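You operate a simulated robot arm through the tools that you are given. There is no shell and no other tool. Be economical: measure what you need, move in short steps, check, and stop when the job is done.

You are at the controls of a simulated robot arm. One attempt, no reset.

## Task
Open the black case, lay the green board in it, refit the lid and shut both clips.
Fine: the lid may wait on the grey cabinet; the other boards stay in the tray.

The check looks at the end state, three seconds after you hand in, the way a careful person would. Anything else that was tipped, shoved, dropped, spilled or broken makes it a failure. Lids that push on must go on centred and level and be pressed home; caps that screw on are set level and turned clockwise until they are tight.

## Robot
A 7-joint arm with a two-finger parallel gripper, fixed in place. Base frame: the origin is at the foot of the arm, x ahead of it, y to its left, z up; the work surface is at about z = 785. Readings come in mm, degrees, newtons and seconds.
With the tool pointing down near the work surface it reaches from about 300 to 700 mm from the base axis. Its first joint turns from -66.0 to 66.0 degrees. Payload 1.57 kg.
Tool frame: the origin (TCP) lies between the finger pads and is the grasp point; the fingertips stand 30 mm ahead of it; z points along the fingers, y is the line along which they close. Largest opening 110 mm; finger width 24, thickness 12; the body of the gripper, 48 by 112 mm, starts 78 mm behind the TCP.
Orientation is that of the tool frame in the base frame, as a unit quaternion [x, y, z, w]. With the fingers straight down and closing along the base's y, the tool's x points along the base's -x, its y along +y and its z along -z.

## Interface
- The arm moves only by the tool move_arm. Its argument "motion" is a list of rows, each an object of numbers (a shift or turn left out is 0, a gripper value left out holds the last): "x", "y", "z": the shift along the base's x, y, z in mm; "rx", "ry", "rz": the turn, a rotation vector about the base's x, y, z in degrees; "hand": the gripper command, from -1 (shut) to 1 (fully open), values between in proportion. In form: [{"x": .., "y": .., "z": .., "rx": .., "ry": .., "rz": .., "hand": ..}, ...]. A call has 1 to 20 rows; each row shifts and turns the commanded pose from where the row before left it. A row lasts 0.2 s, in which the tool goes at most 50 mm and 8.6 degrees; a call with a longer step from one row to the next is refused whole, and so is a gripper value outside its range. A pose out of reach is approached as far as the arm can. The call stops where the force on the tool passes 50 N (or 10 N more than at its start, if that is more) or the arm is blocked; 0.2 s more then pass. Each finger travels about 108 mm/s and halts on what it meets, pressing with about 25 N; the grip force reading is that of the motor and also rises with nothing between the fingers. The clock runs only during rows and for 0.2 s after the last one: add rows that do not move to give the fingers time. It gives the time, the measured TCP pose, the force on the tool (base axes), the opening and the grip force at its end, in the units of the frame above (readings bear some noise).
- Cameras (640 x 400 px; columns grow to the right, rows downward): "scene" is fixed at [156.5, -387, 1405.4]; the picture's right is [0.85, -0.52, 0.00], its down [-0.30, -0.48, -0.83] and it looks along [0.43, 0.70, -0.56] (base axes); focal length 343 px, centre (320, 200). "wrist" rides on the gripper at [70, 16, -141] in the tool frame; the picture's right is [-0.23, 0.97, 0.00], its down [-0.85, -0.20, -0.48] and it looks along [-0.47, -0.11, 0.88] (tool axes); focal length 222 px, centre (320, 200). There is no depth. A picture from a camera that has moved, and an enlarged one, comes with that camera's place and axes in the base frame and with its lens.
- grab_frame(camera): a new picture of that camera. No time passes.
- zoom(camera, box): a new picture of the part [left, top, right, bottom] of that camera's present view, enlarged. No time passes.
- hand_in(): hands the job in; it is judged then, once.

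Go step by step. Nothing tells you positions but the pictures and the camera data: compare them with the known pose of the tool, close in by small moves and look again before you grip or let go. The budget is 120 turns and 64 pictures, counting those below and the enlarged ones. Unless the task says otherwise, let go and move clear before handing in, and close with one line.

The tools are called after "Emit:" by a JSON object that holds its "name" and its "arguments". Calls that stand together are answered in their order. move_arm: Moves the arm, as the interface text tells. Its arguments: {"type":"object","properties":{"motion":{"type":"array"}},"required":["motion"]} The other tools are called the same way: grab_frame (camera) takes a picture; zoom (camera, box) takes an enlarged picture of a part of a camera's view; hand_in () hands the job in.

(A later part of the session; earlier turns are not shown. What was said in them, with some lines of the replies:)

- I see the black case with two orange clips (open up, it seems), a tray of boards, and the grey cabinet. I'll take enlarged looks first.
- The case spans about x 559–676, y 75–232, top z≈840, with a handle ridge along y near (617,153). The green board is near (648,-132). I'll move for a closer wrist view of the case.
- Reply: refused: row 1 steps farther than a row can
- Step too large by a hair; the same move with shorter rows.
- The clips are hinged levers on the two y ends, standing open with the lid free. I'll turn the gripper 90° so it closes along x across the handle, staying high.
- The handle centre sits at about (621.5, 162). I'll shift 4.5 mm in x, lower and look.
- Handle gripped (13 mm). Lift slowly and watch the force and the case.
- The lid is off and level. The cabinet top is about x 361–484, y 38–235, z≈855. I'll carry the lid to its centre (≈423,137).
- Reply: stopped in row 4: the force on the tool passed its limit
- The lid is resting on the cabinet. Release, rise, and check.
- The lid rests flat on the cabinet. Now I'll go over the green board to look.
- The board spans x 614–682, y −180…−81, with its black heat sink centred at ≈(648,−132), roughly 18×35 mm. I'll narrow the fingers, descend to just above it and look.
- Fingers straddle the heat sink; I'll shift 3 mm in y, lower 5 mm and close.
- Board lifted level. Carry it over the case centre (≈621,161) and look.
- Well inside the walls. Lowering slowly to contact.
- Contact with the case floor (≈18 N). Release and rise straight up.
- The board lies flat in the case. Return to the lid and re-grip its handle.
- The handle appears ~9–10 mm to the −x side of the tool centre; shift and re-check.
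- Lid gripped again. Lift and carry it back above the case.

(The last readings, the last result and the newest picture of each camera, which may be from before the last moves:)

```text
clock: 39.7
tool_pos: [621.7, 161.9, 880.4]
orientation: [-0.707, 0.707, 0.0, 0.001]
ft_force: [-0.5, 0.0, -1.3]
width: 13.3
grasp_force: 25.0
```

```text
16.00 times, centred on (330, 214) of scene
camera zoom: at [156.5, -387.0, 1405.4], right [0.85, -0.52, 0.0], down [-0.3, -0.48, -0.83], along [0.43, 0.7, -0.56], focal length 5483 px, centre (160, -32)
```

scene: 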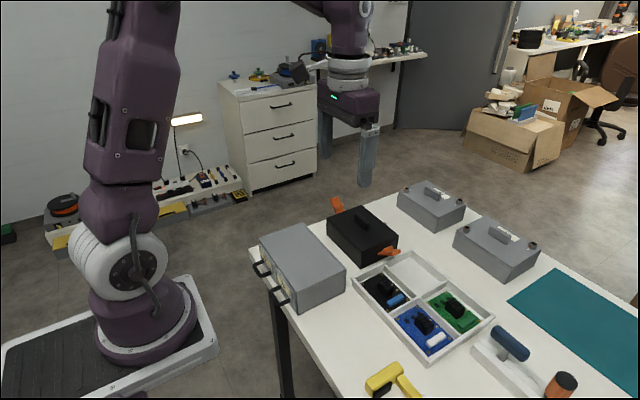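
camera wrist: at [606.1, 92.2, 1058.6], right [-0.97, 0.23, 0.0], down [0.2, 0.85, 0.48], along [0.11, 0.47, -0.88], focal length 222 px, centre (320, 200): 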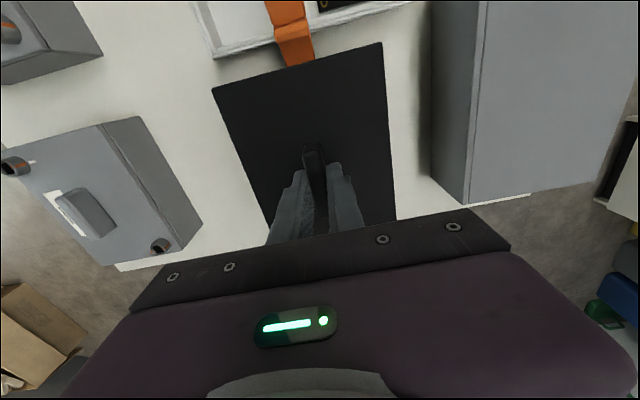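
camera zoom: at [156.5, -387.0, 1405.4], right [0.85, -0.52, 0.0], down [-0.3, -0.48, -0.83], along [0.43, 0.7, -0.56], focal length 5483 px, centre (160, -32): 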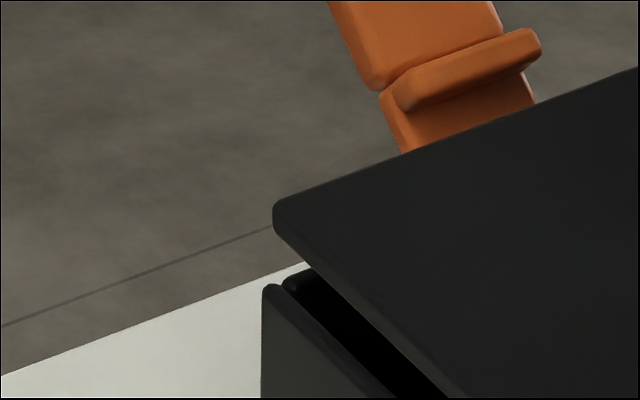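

From the corner comparisons the lid is ~1.5 mm too far in +x and about 11 mm above seat. Correct that and lower towards the seat.

Emit:
{"name": "move_arm", "arguments": {"motion": [{"x": -1.5, "y": 0.3}, {"z": -4}, {"z": -3}, {}, {}]}}

Emit:
{"name": "zoom", "arguments": {"camera": "scene", "box": [380, 220, 420, 245]}}

Emit:
{"name": "zoom", "arguments": {"camera": "scene", "box": [310, 202, 350, 227]}}

```text
clock: 40.9
tool_pos: [620.7, 161.5, 874.0]
orientation: [-0.707, 0.707, -0.001, 0.001]
ft_force: [0.2, 0.1, -0.4]
width: 13.0
grasp_force: 24.6
```

```text
16.00 times, centred on (400, 232) of scene
camera zoom: at [156.5, -387.0, 1405.4], right [0.85, -0.52, 0.0], down [-0.3, -0.48, -0.83], along [0.43, 0.7, -0.56], focal length 5483 px, centre (-960, -320)
```

zoom: 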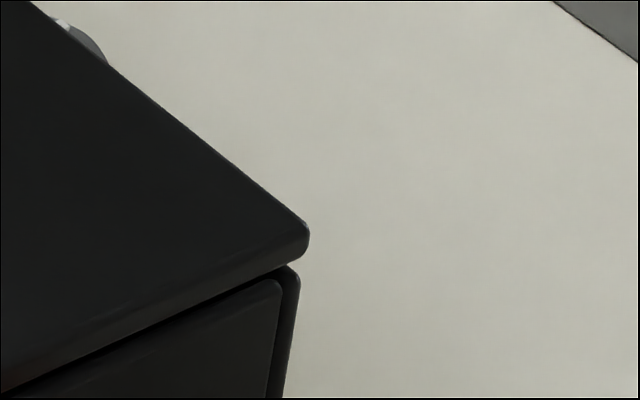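

```text
16.00 times, centred on (330, 214) of scene
camera zoom: at [156.5, -387.0, 1405.4], right [0.85, -0.52, 0.0], down [-0.3, -0.48, -0.83], along [0.43, 0.7, -0.56], focal length 5483 px, centre (160, -32)
```

zoom: 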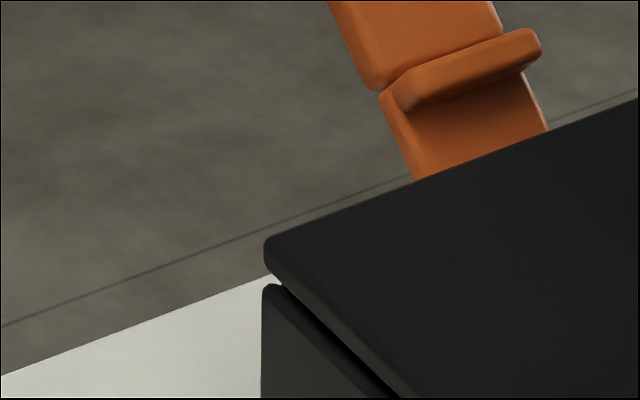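

Alignment now matches the original seat. Lower to contact.

Emit:
{"name": "move_arm", "arguments": {"motion": [{"z": -2}, {"z": -1}, {}, {"z": -1}, {}, {"z": -1}, {}]}}

Emit:
{"name": "zoom", "arguments": {"camera": "scene", "box": [380, 220, 420, 245]}}

```text
clock: 42.5
tool_pos: [622.0, 161.9, 869.9]
orientation: [-0.707, 0.707, -0.002, 0.003]
ft_force: [-7.5, -0.7, 32.0]
width: 13.4
grasp_force: 24.3
```

```text
16.00 times, centred on (400, 232) of scene
camera zoom: at [155.6, -387.2, 1405.4], right [0.85, -0.52, 0.0], down [-0.29, -0.48, -0.83], along [0.43, 0.7, -0.56], focal length 5483 px, centre (-960, -320)
```

zoom: 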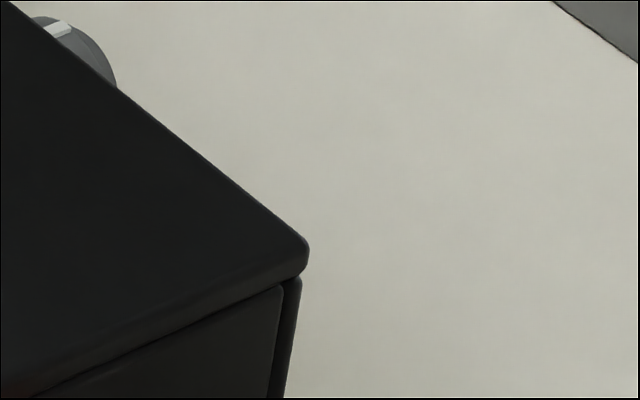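

Seated under ~32 N. Unload to near zero force before opening, so the fingertips don't drag the lid.

Emit:
{"name": "move_arm", "arguments": {"motion": [{"z": 1}, {}, {"z": 0.5}, {}]}}

```text
clock: 43.5
tool_pos: [620.1, 161.3, 869.6]
orientation: [-0.707, 0.707, -0.001, 0.002]
ft_force: [0.9, -0.1, 17.8]
width: 13.0
grasp_force: 25.1
```

Emit:
{"name": "move_arm", "arguments": {"motion": [{"z": 0.8}, {}, {}]}}

```text
clock: 44.3
tool_pos: [620.0, 160.7, 871.5]
orientation: [-0.707, 0.708, 0.0, 0.0]
ft_force: [-0.1, 0.1, 0.6]
width: 13.3
grasp_force: 24.5
```

Emit:
{"name": "move_arm", "arguments": {"motion": [{"hand": -0.72}, {"hand": -0.7}, {"z": 3, "hand": -0.68}, {"z": 5, "hand": -0.6}, {"z": 20, "hand": -0.6}, {"z": 40}, {"z": 40}, {}]}}

Emit:
{"name": "zoom", "arguments": {"camera": "scene", "box": [310, 180, 420, 270]}}

Emit:
{"name": "zoom", "arguments": {"camera": "wrist", "box": [220, 0, 400, 240]}}

```text
clock: 46.1
tool_pos: [619.7, 160.1, 978.3]
orientation: [-0.706, 0.708, -0.001, 0.0]
ft_force: [0.9, -0.2, -0.4]
width: 22.0
grasp_force: 0.0
```

```text
4.44 times, centred on (365, 225) of scene
camera zoom: at [156.5, -387.0, 1405.4], right [0.85, -0.52, 0.0], down [-0.3, -0.48, -0.83], along [0.43, 0.7, -0.56], focal length 1523 px, centre (120, 89)
```

zoom: 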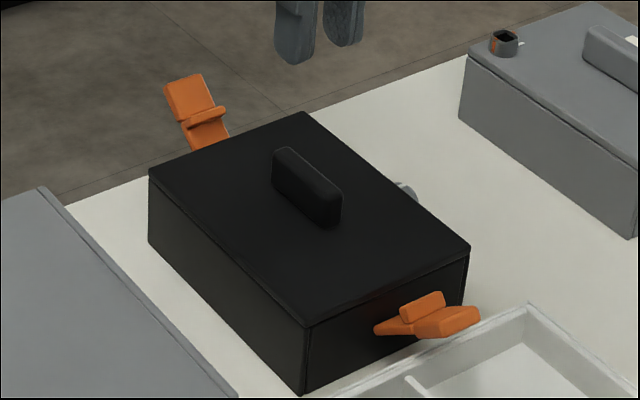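

```text
1.67 times, centred on (310, 120) of wrist
camera zoom: at [603.8, 91.6, 1121.4], right [-0.97, 0.23, 0.0], down [0.2, 0.85, 0.48], along [0.11, 0.47, -0.88], focal length 370 px, centre (337, 333)
```

zoom: 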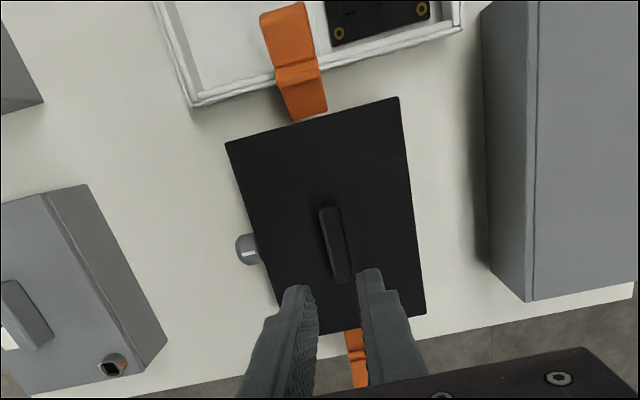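

The lid sits exactly as it did originally. Next the −y clip: hinge about (621,82,805), tip about (621,27,850). I'll close the fingers, go outside it and come down above the tray.

Emit:
{"name": "move_arm", "arguments": {"motion": [{"y": -42, "hand": -1}, {"y": -42}, {"y": -42}, {"y": -44}, {"z": -40}, {"z": -40}, {"z": -35}, {}]}}

Emit:
{"name": "zoom", "arguments": {"camera": "scene", "box": [350, 190, 450, 290]}}

```text
clock: 47.9
tool_pos: [619.8, -8.1, 864.1]
orientation: [-0.707, 0.707, -0.001, 0.0]
ft_force: [0.2, 0.0, -0.8]
width: 0.0
grasp_force: 20.6
```

```text
4.00 times, centred on (400, 240) of scene
camera zoom: at [156.5, -387.0, 1405.4], right [0.85, -0.52, 0.0], down [-0.3, -0.48, -0.83], along [0.43, 0.7, -0.56], focal length 1371 px, centre (0, 40)
```

zoom: 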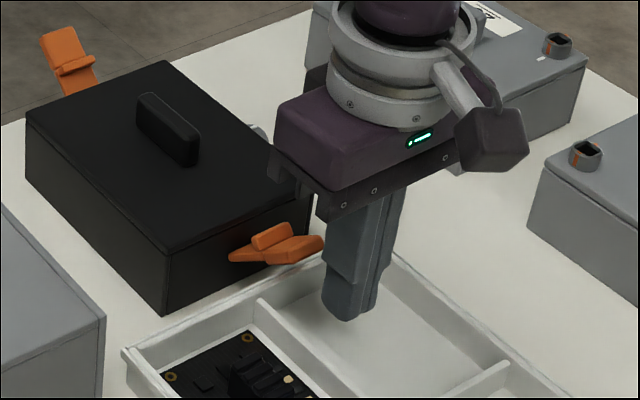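

Emit:
{"name": "move_arm", "arguments": {"motion": [{"y": 12}, {"y": 6}, {"y": 4}, {"y": 4}, {"y": 4}, {}]}}

```text
clock: 49.3
tool_pos: [619.8, 23.1, 863.3]
orientation: [0.707, -0.707, 0.0, -0.001]
ft_force: [-0.1, 0.1, -0.3]
width: 0.1
grasp_force: 21.7
```

Emit:
{"name": "move_arm", "arguments": {"motion": [{"y": 5}, {"y": 5}, {"y": 4}, {}]}}

Emit:
{"name": "zoom", "arguments": {"camera": "scene", "box": [350, 190, 450, 290]}}

```text
clock: 50.3
tool_pos: [620.2, 35.4, 863.2]
orientation: [-0.707, 0.708, -0.001, 0.001]
ft_force: [-4.8, -4.2, 10.6]
width: 0.0
grasp_force: 20.7
```

```text
4.00 times, centred on (400, 240) of scene
camera zoom: at [156.2, -387.1, 1405.4], right [0.85, -0.52, 0.0], down [-0.29, -0.48, -0.83], along [0.43, 0.7, -0.56], focal length 1371 px, centre (0, 40)
```

zoom: 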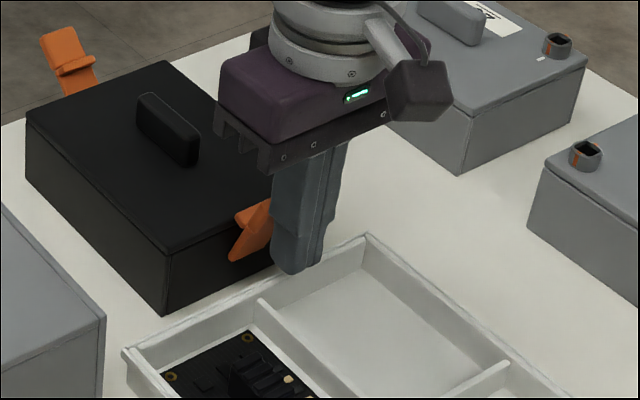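

The lever is rotating up and the case hasn't moved. Continue, following the lever's rise to ease friction.

Emit:
{"name": "move_arm", "arguments": {"motion": [{"y": 3, "z": 3}, {"y": 3, "z": 2}, {"y": 3, "z": 2}, {}]}}

```text
clock: 51.3
tool_pos: [620.6, 44.9, 870.0]
orientation: [0.707, -0.707, 0.001, -0.001]
ft_force: [0.4, 0.3, -0.4]
width: 0.1
grasp_force: 22.0
```

Emit:
{"name": "move_arm", "arguments": {"motion": [{"y": 3, "z": 1}, {"y": 3}, {"y": 3}, {}]}}

Emit:
{"name": "zoom", "arguments": {"camera": "scene", "box": [365, 200, 435, 270]}}

```text
clock: 52.3
tool_pos: [621.2, 53.4, 871.8]
orientation: [-0.707, 0.708, 0.0, 0.0]
ft_force: [0.1, 0.0, 0.5]
width: 0.1
grasp_force: 21.1
```

```text
5.71 times, centred on (400, 235) of scene
camera zoom: at [156.5, -387.0, 1405.4], right [0.85, -0.52, 0.0], down [-0.3, -0.48, -0.83], along [0.43, 0.7, -0.56], focal length 1958 px, centre (-137, 0)
```

zoom: 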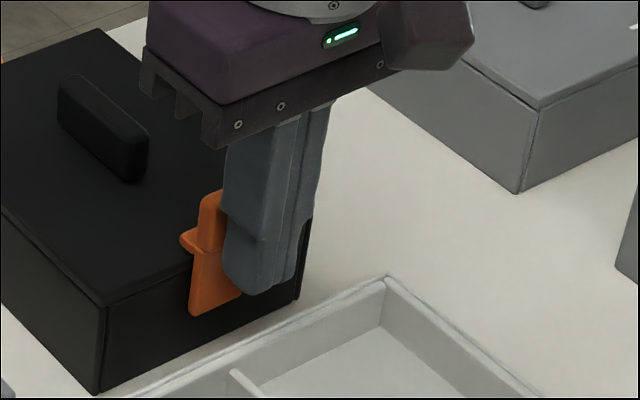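

Nearly vertical, with the rib over the lid edge. Push a bit further until firm contact.

Emit:
{"name": "move_arm", "arguments": {"motion": [{"y": 3}, {"y": 3}, {"y": 2}, {}]}}

```text
clock: 53.3
tool_pos: [621.0, 58.6, 870.7]
orientation: [-0.706, 0.708, -0.002, -0.002]
ft_force: [-0.2, -30.3, 1.1]
width: 0.0
grasp_force: 21.1
```

30 N of firm resistance; back off and rise, then check.

Emit:
{"name": "move_arm", "arguments": {"motion": [{"y": -10}, {"y": -20}, {"z": 40}, {"z": 45}, {"z": 40}, {"y": 45}, {"y": 45}, {}]}}

Emit:
{"name": "zoom", "arguments": {"camera": "scene", "box": [310, 180, 430, 280]}}

```text
clock: 55.1
tool_pos: [620.1, 120.1, 997.1]
orientation: [-0.707, 0.708, 0.0, 0.001]
ft_force: [0.3, 0.2, 0.2]
width: 0.0
grasp_force: 20.9
```

```text
4.00 times, centred on (370, 230) of scene
camera zoom: at [156.5, -387.0, 1405.4], right [0.85, -0.52, 0.0], down [-0.3, -0.48, -0.83], along [0.43, 0.7, -0.56], focal length 1371 px, centre (120, 80)
```

zoom: 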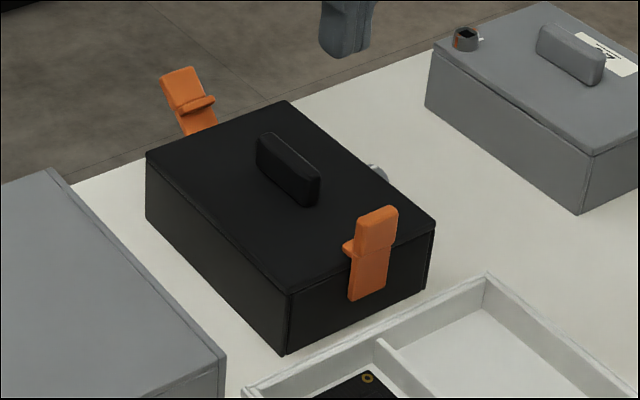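

The −y clip is shut and the case hasn't moved. Now the +y clip: go beyond its tip (≈ y 300) at height and check reach.

Emit:
{"name": "move_arm", "arguments": {"motion": [{"y": 40, "x": -2}, {"y": 40, "x": -2}, {"y": 40, "x": -2}, {"y": 40, "x": -2}, {"y": 39}, {}, {}]}}

Emit:
{"name": "grab_frame", "arguments": {"camera": "wrist"}}

```text
clock: 56.7
tool_pos: [602.3, 301.8, 995.6]
orientation: [-0.706, 0.708, 0.0, 0.0]
ft_force: [0.6, 0.8, 0.0]
width: 0.0
grasp_force: 21.4
out of reach, approached as far as the arm can: row 5
```

```text
7 pictures are left
camera wrist: at [584.9, 232.9, 1137.7], right [-0.97, 0.23, 0.0], down [0.2, 0.85, 0.48], along [0.11, 0.47, -0.88], focal length 222 px, centre (320, 200)
```

wrist: 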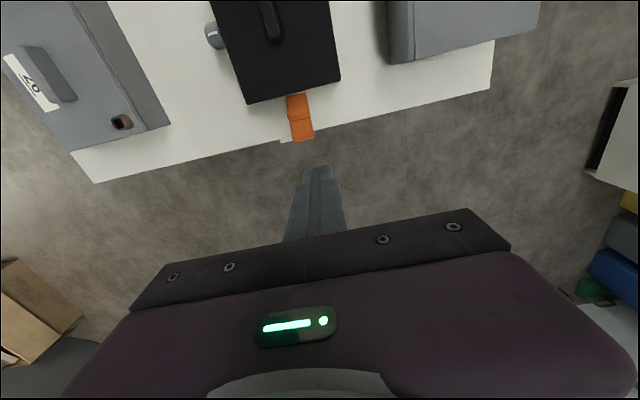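

Reach falls short at this height. I'll back off in x (beside the clip), lower there, and check.

Emit:
{"name": "move_arm", "arguments": {"motion": [{"x": -25}, {"z": -30}, {}]}}

```text
clock: 57.5
tool_pos: [574.7, 300.5, 965.0]
orientation: [-0.707, 0.707, -0.001, 0.001]
ft_force: [-0.2, 0.0, 0.0]
width: 0.1
grasp_force: 21.5
```

Emit:
{"name": "move_arm", "arguments": {"motion": [{"y": 13, "z": -30}, {"z": -40}, {"z": -31}, {}]}}

```text
clock: 58.5
tool_pos: [576.9, 314.7, 864.1]
orientation: [0.707, -0.707, 0.001, -0.001]
ft_force: [-0.6, 0.4, 0.6]
width: 0.1
grasp_force: 21.4
```

Now slide in x behind the clip tip.

Emit:
{"name": "move_arm", "arguments": {"motion": [{"x": 15}, {"x": 12}, {"x": 8}, {}]}}

Emit:
{"name": "zoom", "arguments": {"camera": "scene", "box": [295, 160, 385, 240]}}

```text
clock: 59.5
tool_pos: [599.8, 320.3, 862.2]
orientation: [0.716, -0.698, -0.001, 0.004]
ft_force: [0.6, 0.0, -0.7]
width: 0.3
grasp_force: 21.5
out of reach, approached as far as the arm can: row 3
```

```text
5.00 times, centred on (340, 200) of scene
camera zoom: at [156.5, -387.0, 1405.4], right [0.85, -0.52, 0.0], down [-0.3, -0.48, -0.83], along [0.43, 0.7, -0.56], focal length 1713 px, centre (220, 200)
```

zoom: 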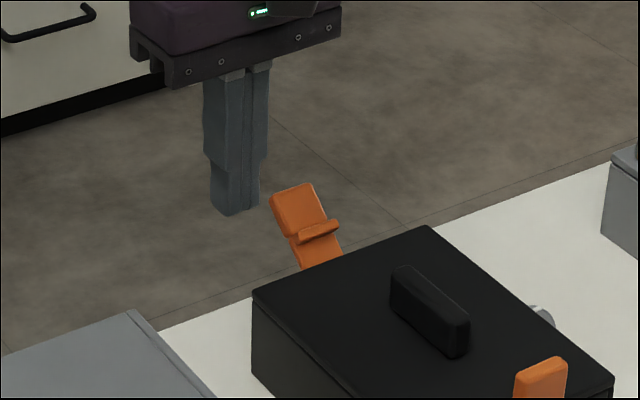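

Reach is the limit here, but opening the fingers puts the +x finger at x≈617–629, right behind the clip. Open to ~34 mm, undo the small yaw, then push in −y.

Emit:
{"name": "move_arm", "arguments": {"motion": [{"hand": -0.38}, {"hand": -0.38, "y": -2, "rz": -1.4}, {}]}}

Emit:
{"name": "zoom", "arguments": {"camera": "scene", "box": [295, 160, 385, 240]}}

```text
clock: 60.3
tool_pos: [610.4, 313.6, 862.8]
orientation: [-0.697, 0.717, 0.0, 0.002]
ft_force: [-0.4, 0.2, 0.2]
width: 34.0
grasp_force: 0.1
```

```text
5.00 times, centred on (340, 200) of scene
camera zoom: at [156.5, -387.0, 1405.4], right [0.85, -0.52, 0.0], down [-0.3, -0.48, -0.83], along [0.43, 0.7, -0.56], focal length 1713 px, centre (220, 200)
```

zoom: 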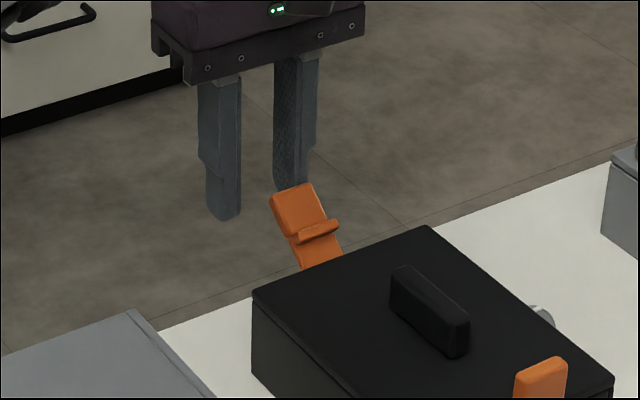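

Emit:
{"name": "move_arm", "arguments": {"motion": [{"x": -8, "rz": 1.5}, {"y": -6}, {"y": -6}, {}]}}

```text
clock: 61.3
tool_pos: [602.6, 300.7, 864.3]
orientation: [-0.707, 0.707, 0.0, 0.0]
ft_force: [0.0, 0.0, 0.2]
width: 33.9
grasp_force: 0.0
```

Emit:
{"name": "move_arm", "arguments": {"motion": [{"y": -5, "z": 1}, {"y": -5, "z": 2}, {"y": -4, "z": 2}, {"y": -3, "z": 2}, {}]}}

Emit:
{"name": "zoom", "arguments": {"camera": "scene", "box": [295, 160, 385, 240]}}

```text
clock: 62.5
tool_pos: [601.6, 284.1, 870.6]
orientation: [0.707, -0.707, 0.001, 0.0]
ft_force: [-0.8, -0.3, -0.1]
width: 33.8
grasp_force: 0.1
```

```text
5.00 times, centred on (340, 200) of scene
camera zoom: at [156.5, -387.0, 1405.4], right [0.85, -0.52, 0.0], down [-0.3, -0.48, -0.83], along [0.43, 0.7, -0.56], focal length 1713 px, centre (220, 200)
```

zoom: 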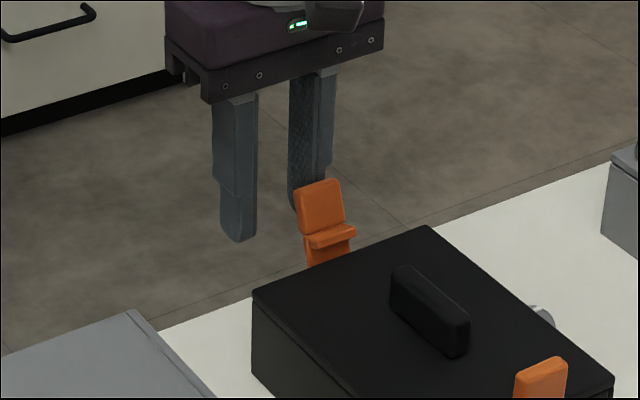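

The lever is coming up. Continue.

Emit:
{"name": "move_arm", "arguments": {"motion": [{"y": -4, "z": 1}, {"y": -4}, {"y": -4}, {"y": -3}, {}]}}

```text
clock: 63.7
tool_pos: [601.3, 269.8, 872.1]
orientation: [0.708, -0.706, 0.0, -0.001]
ft_force: [-0.2, -0.1, 0.2]
width: 34.1
grasp_force: 0.0
```

Emit:
{"name": "move_arm", "arguments": {"motion": [{"y": -3}, {"y": -2}, {"y": -2}, {"y": -1}, {}]}}

```text
clock: 64.9
tool_pos: [602.5, 263.6, 871.6]
orientation: [0.708, -0.706, -0.001, -0.002]
ft_force: [0.7, 10.8, 0.2]
width: 34.6
grasp_force: 0.1
```

Emit:
{"name": "move_arm", "arguments": {"motion": [{"y": -1}, {"y": -1}, {}]}}

```text
clock: 65.7
tool_pos: [600.2, 261.6, 871.7]
orientation: [0.708, -0.706, -0.001, -0.001]
ft_force: [0.9, 28.2, 3.2]
width: 35.4
grasp_force: 0.4
```

Firm, ~28 N as on the other side. Back off, rise and check.

Emit:
{"name": "move_arm", "arguments": {"motion": [{"y": 8}, {"y": 12}, {"z": 40}, {"z": 40}, {"z": 40}, {"x": -35, "y": -20}, {"x": -35, "y": -20}, {"x": -35, "y": -20}, {}]}}

Emit:
{"name": "zoom", "arguments": {"camera": "scene", "box": [300, 170, 430, 280]}}

Emit:
{"name": "zoom", "arguments": {"camera": "scene", "box": [325, 185, 375, 220]}}

```text
clock: 67.7
tool_pos: [497.7, 219.1, 991.5]
orientation: [0.707, -0.707, 0.0, -0.001]
ft_force: [-0.2, 0.0, -0.3]
width: 34.2
grasp_force: 0.2
```

```text
3.64 times, centred on (365, 225) of scene
camera zoom: at [156.4, -387.0, 1405.4], right [0.85, -0.52, 0.0], down [-0.3, -0.48, -0.83], along [0.43, 0.7, -0.56], focal length 1246 px, centre (156, 109)
```

zoom: 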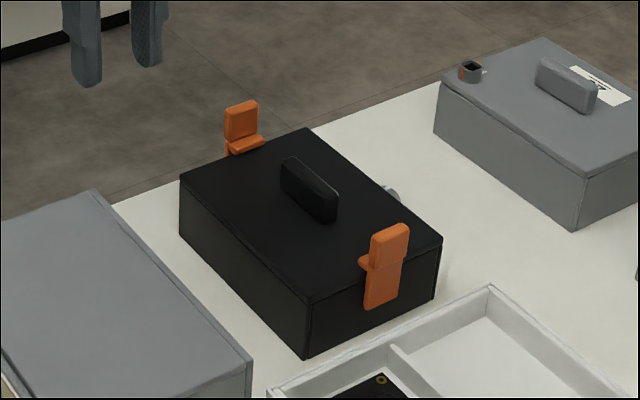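

```text
11.43 times, centred on (350, 202) of scene
camera zoom: at [156.4, -387.0, 1405.4], right [0.85, -0.52, 0.0], down [-0.3, -0.48, -0.83], along [0.43, 0.7, -0.56], focal length 3916 px, centre (-23, 171)
```

zoom: 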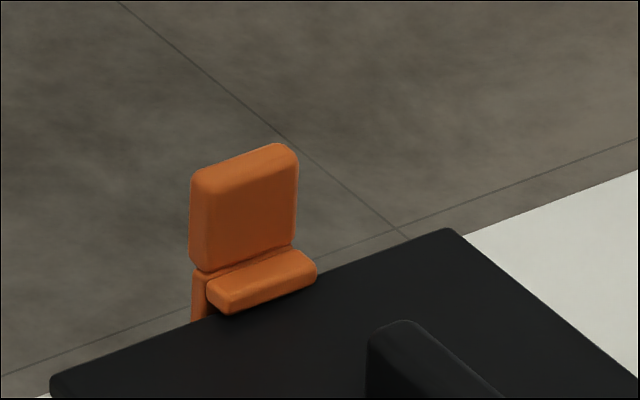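

Emit:
{"name": "zoom", "arguments": {"camera": "scene", "box": [380, 220, 430, 260]}}

```text
10.00 times, centred on (405, 240) of scene
camera zoom: at [156.4, -387.0, 1405.4], right [0.85, -0.52, 0.0], down [-0.3, -0.48, -0.83], along [0.43, 0.7, -0.56], focal length 3427 px, centre (-530, -200)
```

zoom: 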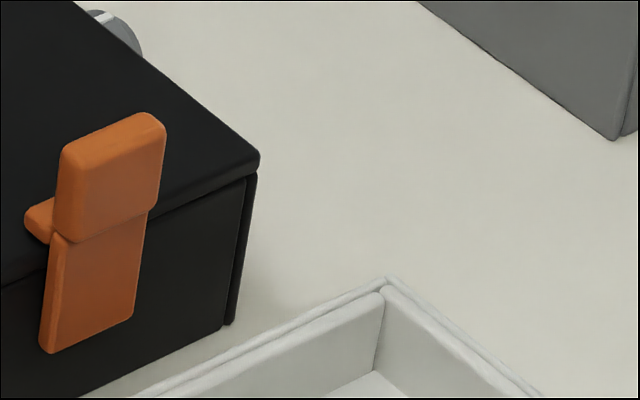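

Both clips stand upright with their hooks over the lid, the lid is level and flush, and the arm is clear. Handing in.

Emit:
{"name": "hand_in", "arguments": {}}

```text
The job is handed in.
```

The green board is lying flat in the black case, the lid is back on and level, and both clips are shut. I've handed the job in.
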